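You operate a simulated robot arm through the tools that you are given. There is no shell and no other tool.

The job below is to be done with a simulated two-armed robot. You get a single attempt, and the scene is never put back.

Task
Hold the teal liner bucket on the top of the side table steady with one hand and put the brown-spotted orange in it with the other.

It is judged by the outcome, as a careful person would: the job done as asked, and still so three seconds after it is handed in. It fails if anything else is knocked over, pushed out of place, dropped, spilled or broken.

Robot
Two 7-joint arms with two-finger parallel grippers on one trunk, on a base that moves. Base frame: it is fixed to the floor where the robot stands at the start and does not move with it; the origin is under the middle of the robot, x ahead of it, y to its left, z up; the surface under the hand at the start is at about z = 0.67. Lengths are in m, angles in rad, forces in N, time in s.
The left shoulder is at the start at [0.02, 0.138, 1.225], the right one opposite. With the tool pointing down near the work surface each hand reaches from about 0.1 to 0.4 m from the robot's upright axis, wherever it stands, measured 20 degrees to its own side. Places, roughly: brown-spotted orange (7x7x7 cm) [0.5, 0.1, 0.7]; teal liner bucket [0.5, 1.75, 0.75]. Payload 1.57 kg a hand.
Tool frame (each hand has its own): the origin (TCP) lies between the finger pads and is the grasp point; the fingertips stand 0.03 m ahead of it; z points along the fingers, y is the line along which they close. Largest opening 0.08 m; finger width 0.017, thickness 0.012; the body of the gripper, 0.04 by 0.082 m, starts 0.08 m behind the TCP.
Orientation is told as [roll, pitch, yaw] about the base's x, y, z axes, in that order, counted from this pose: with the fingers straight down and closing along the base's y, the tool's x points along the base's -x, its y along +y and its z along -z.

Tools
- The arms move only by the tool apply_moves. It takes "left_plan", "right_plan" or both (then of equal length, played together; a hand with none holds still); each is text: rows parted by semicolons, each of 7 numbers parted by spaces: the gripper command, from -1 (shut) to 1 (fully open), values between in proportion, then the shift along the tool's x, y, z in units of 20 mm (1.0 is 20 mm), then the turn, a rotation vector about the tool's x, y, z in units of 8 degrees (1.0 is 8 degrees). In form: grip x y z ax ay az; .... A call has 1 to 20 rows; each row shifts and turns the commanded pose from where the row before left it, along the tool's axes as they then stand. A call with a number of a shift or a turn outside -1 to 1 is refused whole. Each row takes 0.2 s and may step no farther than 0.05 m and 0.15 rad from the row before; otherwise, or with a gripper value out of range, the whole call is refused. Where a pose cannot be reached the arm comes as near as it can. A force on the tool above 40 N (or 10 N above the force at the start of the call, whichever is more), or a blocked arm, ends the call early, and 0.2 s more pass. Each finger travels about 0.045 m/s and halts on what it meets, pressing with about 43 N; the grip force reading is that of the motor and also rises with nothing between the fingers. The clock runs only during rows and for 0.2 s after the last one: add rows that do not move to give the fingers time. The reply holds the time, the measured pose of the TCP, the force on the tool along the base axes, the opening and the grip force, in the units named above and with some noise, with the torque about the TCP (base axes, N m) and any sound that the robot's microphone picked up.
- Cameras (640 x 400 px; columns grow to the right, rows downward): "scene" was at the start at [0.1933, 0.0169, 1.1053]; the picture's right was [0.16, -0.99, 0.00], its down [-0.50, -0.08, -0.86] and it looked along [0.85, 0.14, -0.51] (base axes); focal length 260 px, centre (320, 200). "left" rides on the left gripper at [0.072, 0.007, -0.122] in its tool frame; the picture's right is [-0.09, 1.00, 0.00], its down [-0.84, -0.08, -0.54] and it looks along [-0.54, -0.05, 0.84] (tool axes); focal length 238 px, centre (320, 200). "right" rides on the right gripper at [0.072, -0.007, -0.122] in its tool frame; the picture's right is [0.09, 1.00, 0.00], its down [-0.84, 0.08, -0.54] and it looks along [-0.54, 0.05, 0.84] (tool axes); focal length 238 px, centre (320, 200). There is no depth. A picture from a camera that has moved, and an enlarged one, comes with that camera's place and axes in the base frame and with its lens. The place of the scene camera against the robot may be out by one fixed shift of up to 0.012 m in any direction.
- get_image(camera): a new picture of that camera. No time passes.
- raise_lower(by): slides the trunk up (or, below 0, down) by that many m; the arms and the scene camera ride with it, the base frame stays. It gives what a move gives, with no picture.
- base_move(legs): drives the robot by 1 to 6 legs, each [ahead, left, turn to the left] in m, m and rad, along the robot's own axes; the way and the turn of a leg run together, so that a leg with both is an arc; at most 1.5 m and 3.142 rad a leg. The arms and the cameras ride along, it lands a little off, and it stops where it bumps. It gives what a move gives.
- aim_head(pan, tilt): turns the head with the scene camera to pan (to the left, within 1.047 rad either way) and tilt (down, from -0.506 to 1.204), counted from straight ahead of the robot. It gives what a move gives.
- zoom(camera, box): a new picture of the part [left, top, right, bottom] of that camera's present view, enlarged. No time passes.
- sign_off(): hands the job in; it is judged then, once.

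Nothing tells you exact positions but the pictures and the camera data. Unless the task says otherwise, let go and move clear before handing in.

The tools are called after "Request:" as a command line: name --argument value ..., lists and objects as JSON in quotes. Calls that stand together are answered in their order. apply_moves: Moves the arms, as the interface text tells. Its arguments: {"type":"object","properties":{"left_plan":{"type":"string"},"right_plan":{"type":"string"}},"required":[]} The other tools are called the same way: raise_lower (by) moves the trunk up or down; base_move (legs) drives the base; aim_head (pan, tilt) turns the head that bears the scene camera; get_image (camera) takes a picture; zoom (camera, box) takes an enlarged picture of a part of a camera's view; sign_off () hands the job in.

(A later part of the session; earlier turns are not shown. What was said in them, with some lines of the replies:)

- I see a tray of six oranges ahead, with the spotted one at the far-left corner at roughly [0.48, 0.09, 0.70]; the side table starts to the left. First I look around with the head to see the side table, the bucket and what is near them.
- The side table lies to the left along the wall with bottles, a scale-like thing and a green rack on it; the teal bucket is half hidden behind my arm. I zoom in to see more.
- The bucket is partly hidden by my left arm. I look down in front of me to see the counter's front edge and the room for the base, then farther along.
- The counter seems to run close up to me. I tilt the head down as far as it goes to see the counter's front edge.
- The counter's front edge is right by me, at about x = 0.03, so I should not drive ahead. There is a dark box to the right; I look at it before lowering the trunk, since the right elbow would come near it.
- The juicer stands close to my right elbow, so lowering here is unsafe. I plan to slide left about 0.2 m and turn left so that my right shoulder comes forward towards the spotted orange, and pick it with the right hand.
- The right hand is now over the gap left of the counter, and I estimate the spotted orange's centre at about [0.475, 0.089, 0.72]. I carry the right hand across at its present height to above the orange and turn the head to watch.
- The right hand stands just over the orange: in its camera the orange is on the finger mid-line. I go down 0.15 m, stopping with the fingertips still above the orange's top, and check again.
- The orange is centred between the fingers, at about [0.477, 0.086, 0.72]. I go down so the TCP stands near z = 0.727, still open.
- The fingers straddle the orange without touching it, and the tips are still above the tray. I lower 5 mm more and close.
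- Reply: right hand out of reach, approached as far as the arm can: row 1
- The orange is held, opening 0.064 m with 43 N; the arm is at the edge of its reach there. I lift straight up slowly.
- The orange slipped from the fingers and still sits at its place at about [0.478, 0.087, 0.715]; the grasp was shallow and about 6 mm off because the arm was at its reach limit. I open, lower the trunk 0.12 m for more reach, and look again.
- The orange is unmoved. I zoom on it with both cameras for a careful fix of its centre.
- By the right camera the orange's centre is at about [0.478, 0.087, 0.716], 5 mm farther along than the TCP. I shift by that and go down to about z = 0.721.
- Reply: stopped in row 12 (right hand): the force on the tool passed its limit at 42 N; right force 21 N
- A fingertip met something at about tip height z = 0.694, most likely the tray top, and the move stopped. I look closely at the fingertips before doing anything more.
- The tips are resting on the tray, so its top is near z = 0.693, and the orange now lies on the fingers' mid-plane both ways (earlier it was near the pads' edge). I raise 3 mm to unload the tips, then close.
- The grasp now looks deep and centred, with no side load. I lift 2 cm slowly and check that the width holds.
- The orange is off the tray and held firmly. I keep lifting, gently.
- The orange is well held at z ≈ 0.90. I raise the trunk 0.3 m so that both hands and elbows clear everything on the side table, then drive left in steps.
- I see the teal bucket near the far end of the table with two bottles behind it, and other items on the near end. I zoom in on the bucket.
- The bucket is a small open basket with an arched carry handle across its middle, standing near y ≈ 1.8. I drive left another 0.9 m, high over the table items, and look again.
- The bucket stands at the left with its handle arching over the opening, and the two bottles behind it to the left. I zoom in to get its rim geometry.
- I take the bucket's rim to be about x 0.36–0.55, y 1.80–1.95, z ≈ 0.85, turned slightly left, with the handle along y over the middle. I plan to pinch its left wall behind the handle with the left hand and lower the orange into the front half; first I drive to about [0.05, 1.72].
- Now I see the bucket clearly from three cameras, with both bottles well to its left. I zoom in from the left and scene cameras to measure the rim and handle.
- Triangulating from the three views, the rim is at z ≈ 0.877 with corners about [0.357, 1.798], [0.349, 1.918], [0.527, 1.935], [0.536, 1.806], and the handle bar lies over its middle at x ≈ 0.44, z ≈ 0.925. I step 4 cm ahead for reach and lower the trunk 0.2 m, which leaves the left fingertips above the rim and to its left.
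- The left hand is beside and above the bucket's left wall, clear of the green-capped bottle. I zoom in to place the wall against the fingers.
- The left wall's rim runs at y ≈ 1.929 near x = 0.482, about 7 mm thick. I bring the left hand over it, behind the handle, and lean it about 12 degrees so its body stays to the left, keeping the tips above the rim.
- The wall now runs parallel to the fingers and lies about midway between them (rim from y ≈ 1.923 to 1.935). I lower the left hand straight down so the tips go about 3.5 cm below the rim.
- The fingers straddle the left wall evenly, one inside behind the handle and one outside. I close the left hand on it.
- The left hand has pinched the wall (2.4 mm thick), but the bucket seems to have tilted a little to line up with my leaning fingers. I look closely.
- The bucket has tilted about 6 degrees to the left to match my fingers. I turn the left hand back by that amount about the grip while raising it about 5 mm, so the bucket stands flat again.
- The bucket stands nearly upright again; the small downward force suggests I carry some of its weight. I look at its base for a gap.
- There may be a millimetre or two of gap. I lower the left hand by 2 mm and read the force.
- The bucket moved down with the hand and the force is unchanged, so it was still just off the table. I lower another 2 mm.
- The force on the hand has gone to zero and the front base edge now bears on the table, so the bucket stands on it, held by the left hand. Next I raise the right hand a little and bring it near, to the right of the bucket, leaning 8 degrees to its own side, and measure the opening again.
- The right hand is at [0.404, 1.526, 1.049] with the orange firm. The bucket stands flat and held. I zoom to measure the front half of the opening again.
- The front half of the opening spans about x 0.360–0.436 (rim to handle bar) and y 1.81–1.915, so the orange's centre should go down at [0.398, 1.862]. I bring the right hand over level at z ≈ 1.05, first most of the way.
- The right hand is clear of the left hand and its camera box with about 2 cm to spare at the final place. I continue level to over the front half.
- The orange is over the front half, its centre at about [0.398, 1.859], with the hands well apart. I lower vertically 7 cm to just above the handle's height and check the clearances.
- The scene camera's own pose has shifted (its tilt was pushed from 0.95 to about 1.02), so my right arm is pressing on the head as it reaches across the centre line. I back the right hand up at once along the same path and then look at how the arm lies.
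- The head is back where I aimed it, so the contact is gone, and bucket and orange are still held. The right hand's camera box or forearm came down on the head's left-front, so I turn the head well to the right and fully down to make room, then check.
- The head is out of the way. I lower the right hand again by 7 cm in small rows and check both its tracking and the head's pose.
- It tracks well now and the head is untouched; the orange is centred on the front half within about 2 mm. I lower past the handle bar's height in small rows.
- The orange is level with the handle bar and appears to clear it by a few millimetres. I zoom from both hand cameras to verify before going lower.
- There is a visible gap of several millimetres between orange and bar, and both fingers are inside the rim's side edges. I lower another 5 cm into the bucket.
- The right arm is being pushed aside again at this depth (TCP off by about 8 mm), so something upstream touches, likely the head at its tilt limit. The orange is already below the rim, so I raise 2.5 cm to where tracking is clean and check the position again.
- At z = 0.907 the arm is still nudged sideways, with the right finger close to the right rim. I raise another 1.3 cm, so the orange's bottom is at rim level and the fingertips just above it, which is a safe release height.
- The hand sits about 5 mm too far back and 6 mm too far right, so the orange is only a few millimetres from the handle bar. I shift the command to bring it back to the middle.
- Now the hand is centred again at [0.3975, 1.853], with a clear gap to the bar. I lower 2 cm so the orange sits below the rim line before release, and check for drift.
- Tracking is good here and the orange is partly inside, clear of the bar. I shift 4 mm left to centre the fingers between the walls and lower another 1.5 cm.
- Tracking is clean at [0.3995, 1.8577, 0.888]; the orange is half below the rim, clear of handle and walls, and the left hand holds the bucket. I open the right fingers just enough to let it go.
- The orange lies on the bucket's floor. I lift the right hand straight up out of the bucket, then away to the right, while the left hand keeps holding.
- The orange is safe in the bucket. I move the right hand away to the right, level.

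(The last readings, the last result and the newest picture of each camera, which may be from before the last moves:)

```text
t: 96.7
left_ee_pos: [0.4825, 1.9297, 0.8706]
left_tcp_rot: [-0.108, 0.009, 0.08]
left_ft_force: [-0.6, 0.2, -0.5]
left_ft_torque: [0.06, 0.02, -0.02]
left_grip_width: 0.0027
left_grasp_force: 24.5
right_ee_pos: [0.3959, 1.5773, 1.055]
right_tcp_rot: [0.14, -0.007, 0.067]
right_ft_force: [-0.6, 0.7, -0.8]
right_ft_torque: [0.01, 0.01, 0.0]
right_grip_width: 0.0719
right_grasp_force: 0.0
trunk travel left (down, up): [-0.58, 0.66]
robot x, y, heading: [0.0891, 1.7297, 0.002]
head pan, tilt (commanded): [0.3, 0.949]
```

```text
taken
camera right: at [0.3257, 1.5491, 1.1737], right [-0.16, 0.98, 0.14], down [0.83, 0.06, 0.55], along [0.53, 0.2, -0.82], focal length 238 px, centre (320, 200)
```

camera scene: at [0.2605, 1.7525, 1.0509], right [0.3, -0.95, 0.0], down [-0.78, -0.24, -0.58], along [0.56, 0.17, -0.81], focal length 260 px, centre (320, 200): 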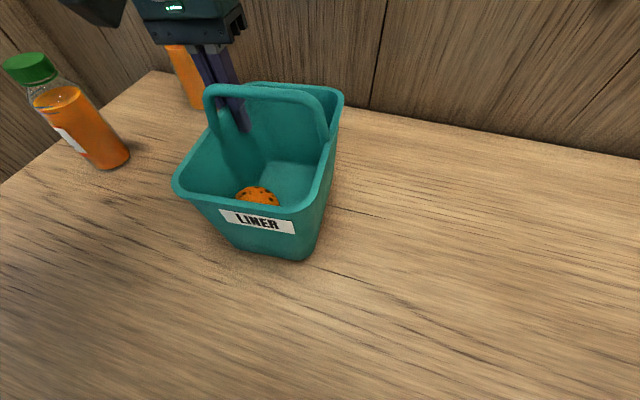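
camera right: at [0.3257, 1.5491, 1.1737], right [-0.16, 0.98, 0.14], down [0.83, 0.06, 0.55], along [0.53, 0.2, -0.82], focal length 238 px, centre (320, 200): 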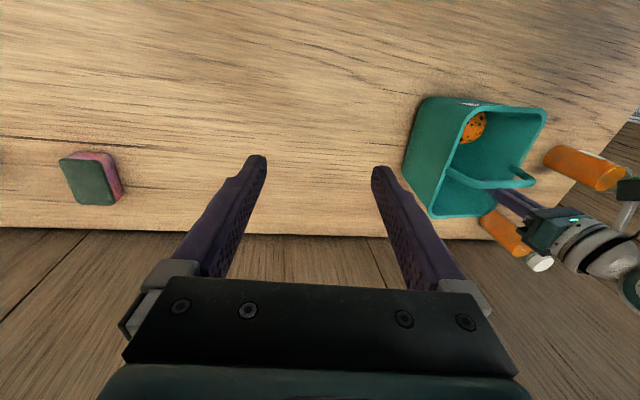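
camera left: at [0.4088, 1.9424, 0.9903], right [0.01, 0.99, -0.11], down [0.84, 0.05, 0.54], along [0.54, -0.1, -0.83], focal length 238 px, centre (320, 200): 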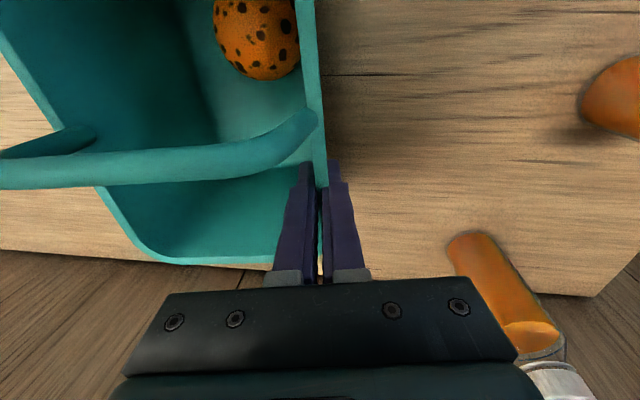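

The bucket stands as before with the orange inside, and the right hand is clear. I now open the left hand gently and lift it straight up off the rim.

Request:
apply_moves --left_plan "-0.8 0 0 0 0 0 0; -0.5 0 0 0 0 0 0; 0 0 0 0 0 0 0; 0.3 0 0 0 0 0 0; 0.3 0 0 0 0 0 0; 0.3 0 0 0 0 0 0; 0.3 0 0 0 0 0 0"

Request:
get_image --camera "left"

Request:
get_image --camera "scene"

```text
t: 98.3
left_ee_pos: [0.4828, 1.929, 0.8694]
left_tcp_rot: [-0.109, 0.007, 0.08]
left_ft_force: [-0.1, 1.0, -0.5]
left_ft_torque: [0.03, 0.0, 0.0]
left_grip_width: 0.0522
left_grasp_force: 0.0
right_ee_pos: [0.3974, 1.5771, 1.0549]
right_tcp_rot: [0.141, -0.007, 0.066]
right_ft_force: [-0.3, 0.2, 0.5]
right_ft_torque: [0.02, 0.01, 0.01]
right_grip_width: 0.0721
right_grasp_force: 0.0
trunk travel left (down, up): [-0.58, 0.66]
robot x, y, heading: [0.0844, 1.7281, 0.004]
head pan, tilt (commanded): [0.3, 0.949]
```

```text
taken
camera left: at [0.4088, 1.9424, 0.9903], right [0.01, 0.99, -0.11], down [0.84, 0.05, 0.54], along [0.54, -0.1, -0.83], focal length 238 px, centre (320, 200)
```

left: 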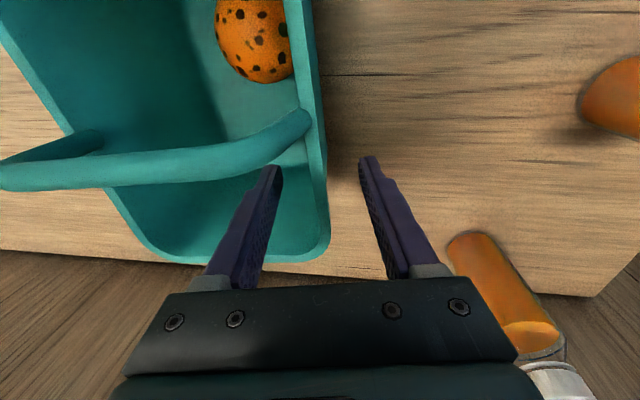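

```text
taken
camera scene: at [0.2605, 1.7525, 1.0509], right [0.3, -0.95, 0.0], down [-0.78, -0.24, -0.58], along [0.56, 0.17, -0.81], focal length 260 px, centre (320, 200)
```

scene: 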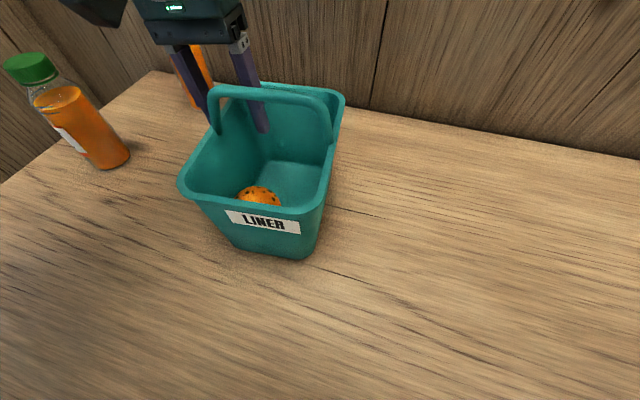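

The bucket has settled upright and both left fingers are clear of the wall. I lift the left hand straight up.

Request:
apply_moves --left_plan "0.3 0 -0.04 -0.4 0 0 0; 0.3 0 -0.072 -0.663 0 0 0; 0.3 0 -0.072 -0.663 0 0 0; 0.3 0 -0.072 -0.663 0 0 0; 0.3 0 -0.072 -0.663 0 0 0; 0.3 0 -0.072 -0.663 0 0 0; 0.3 0 -0.072 -0.663 0 0 0; 0.3 0 -0.072 -0.663 0 0 0; 0.3 0 -0.072 -0.663 0 0 0; 0.3 0 -0.072 -0.663 0 0 0; 0.3 0 -0.072 -0.663 0 0 0; 0.3 0 0 0 0 0 0"

Request:
get_image --camera "left"

Request:
get_image --camera "scene"

```text
t: 100.9
left_ee_pos: [0.4838, 1.9299, 1.0103]
left_tcp_rot: [-0.109, 0.01, 0.078]
left_ft_force: [-0.8, 0.8, 0.1]
left_ft_torque: [0.03, -0.02, 0.01]
left_grip_width: 0.0519
left_grasp_force: 0.1
right_ee_pos: [0.3969, 1.5781, 1.055]
right_tcp_rot: [0.139, -0.007, 0.065]
right_ft_force: [-0.1, -0.1, 0.4]
right_ft_torque: [0.01, 0.02, -0.01]
right_grip_width: 0.0721
right_grasp_force: 0.0
trunk travel left (down, up): [-0.58, 0.66]
robot x, y, heading: [0.0862, 1.7259, 0.0]
head pan, tilt (commanded): [0.3, 0.949]
```

```text
taken
camera left: at [0.4096, 1.9431, 1.132], right [0.01, 0.99, -0.11], down [0.84, 0.05, 0.54], along [0.54, -0.1, -0.83], focal length 238 px, centre (320, 200)
```

left: 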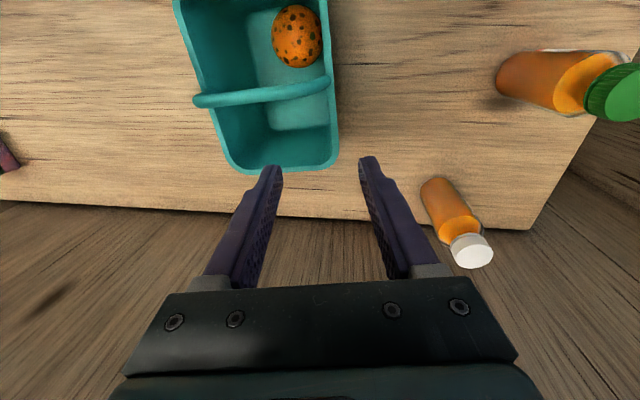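

```text
taken
camera scene: at [0.2605, 1.7525, 1.0509], right [0.3, -0.95, 0.0], down [-0.78, -0.24, -0.58], along [0.56, 0.17, -0.81], focal length 260 px, centre (320, 200)
```

scene: 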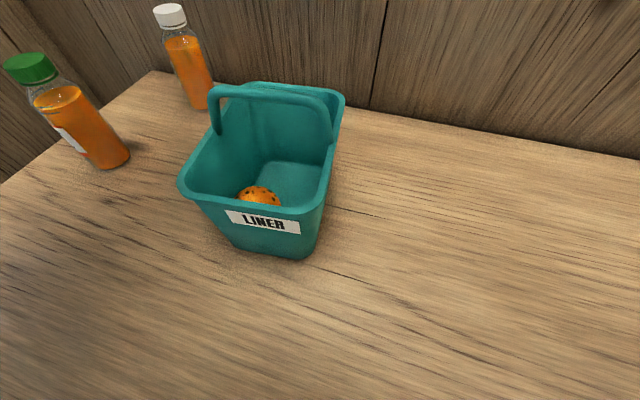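

The bucket stands upright with the spotted orange on its floor, and both hands are off it. I raise the trunk a little to stand well clear and take a last look at the rest of the table.

Request:
raise_lower --by 0.12

Request:
aim_head --pan -0.5 --tilt 0.7

Request:
get_image --camera "scene"

Request:
get_image --camera "left"

Request:
get_image --camera "right"

```text
t: 102.4
left_ee_pos: [0.4828, 1.9297, 1.1306]
left_tcp_rot: [-0.109, 0.009, 0.08]
left_ft_force: [-0.4, 0.2, 0.4]
left_ft_torque: [0.02, 0.0, -0.03]
left_grip_width: 0.052
left_grasp_force: 0.1
right_ee_pos: [0.397, 1.5766, 1.1765]
right_tcp_rot: [0.139, -0.008, 0.068]
right_ft_force: [0.1, -1.2, -0.1]
right_ft_torque: [0.0, 0.0, 0.01]
right_grip_width: 0.0724
right_grasp_force: 0.2
trunk travel left (down, up): [-0.7, 0.54]
robot x, y, heading: [0.085, 1.7275, -0.001]
head pan, tilt (commanded): [0.3, 0.949]
```

```text
t: 103.6
left_ee_pos: [0.483, 1.9307, 1.1319]
left_tcp_rot: [-0.108, 0.008, 0.079]
left_ft_force: [0.0, 1.0, 0.2]
left_ft_torque: [0.02, 0.0, -0.02]
left_grip_width: 0.0521
left_grasp_force: 0.1
right_ee_pos: [0.3963, 1.5775, 1.1746]
right_tcp_rot: [0.138, -0.006, 0.066]
right_ft_force: [0.0, -0.9, 0.8]
right_ft_torque: [-0.01, -0.02, 0.0]
right_grip_width: 0.0718
right_grasp_force: 0.0
trunk travel left (down, up): [-0.7, 0.54]
robot x, y, heading: [0.0877, 1.7253, 0.004]
head pan, tilt (commanded): [-0.499, 0.7]
```

```text
taken
camera scene: at [0.2659, 1.6904, 1.1907], right [-0.47, -0.88, 0.0], down [-0.57, 0.31, -0.76], along [0.67, -0.36, -0.64], focal length 260 px, centre (320, 200)
```

scene: 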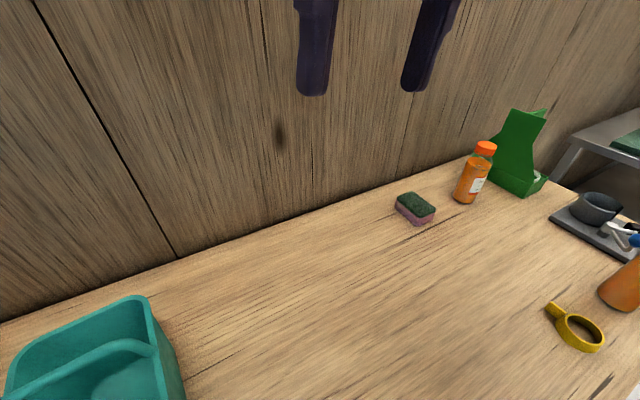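

```text
taken
camera left: at [0.4096, 1.9431, 1.2518], right [0.01, 0.99, -0.11], down [0.84, 0.05, 0.54], along [0.54, -0.1, -0.83], focal length 238 px, centre (320, 200)
```

left: 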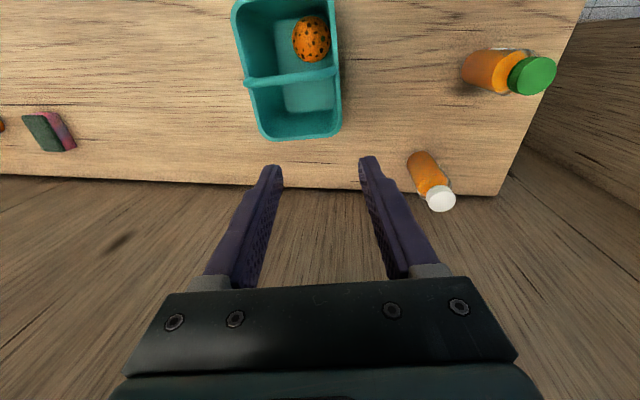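

```text
taken
camera right: at [0.3257, 1.549, 1.2937], right [-0.16, 0.98, 0.14], down [0.83, 0.06, 0.55], along [0.53, 0.2, -0.82], focal length 238 px, centre (320, 200)
```

right: 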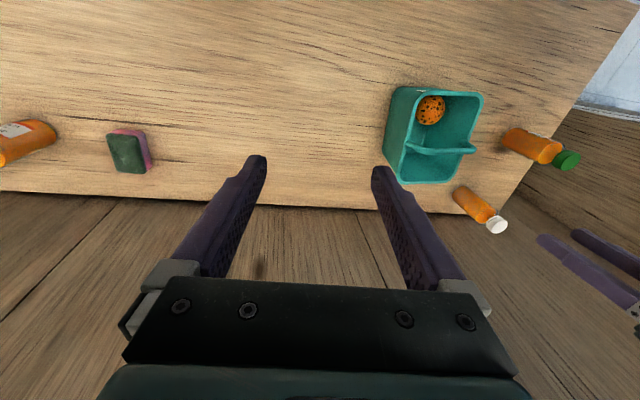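

The spotted orange rests in the upright teal bucket. Everything else on the table stands where it was, and both hands are well clear, so I hand the job in.

Request:
sign_off

```text
The job is handed in.
```

The brown-spotted orange is in the teal liner bucket on the side table. My left hand held the bucket by its left rim while my right hand lowered the orange in. The bucket is upright and close to its original spot. In the last pictures nothing else on the side table had moved. Both hands were open and clear when I handed the job in.

Some things did not go cleanly:

- **First grasp:** the orange slipped out of the fingers on the first lift, but it stayed in its place on the tray. The second grasp held.
- **Tray contact:** one fingertip pressed on the tray with about 42 N before the second grasp. I saw no shift in the tray or the other oranges.
- **Bucket tilt:** the bucket tipped about 6 degrees when I first pinched it, so I turned it back and set it flat before bringing the orange over.
- **Head contact:** my right arm pressed on my own head once while reaching across, and was pushed slightly aside again lower down. I backed off and re-centred both times.
- **Release height:** I let go with the orange half below the rim, so it dropped about 10 cm to the bucket floor and stayed in.
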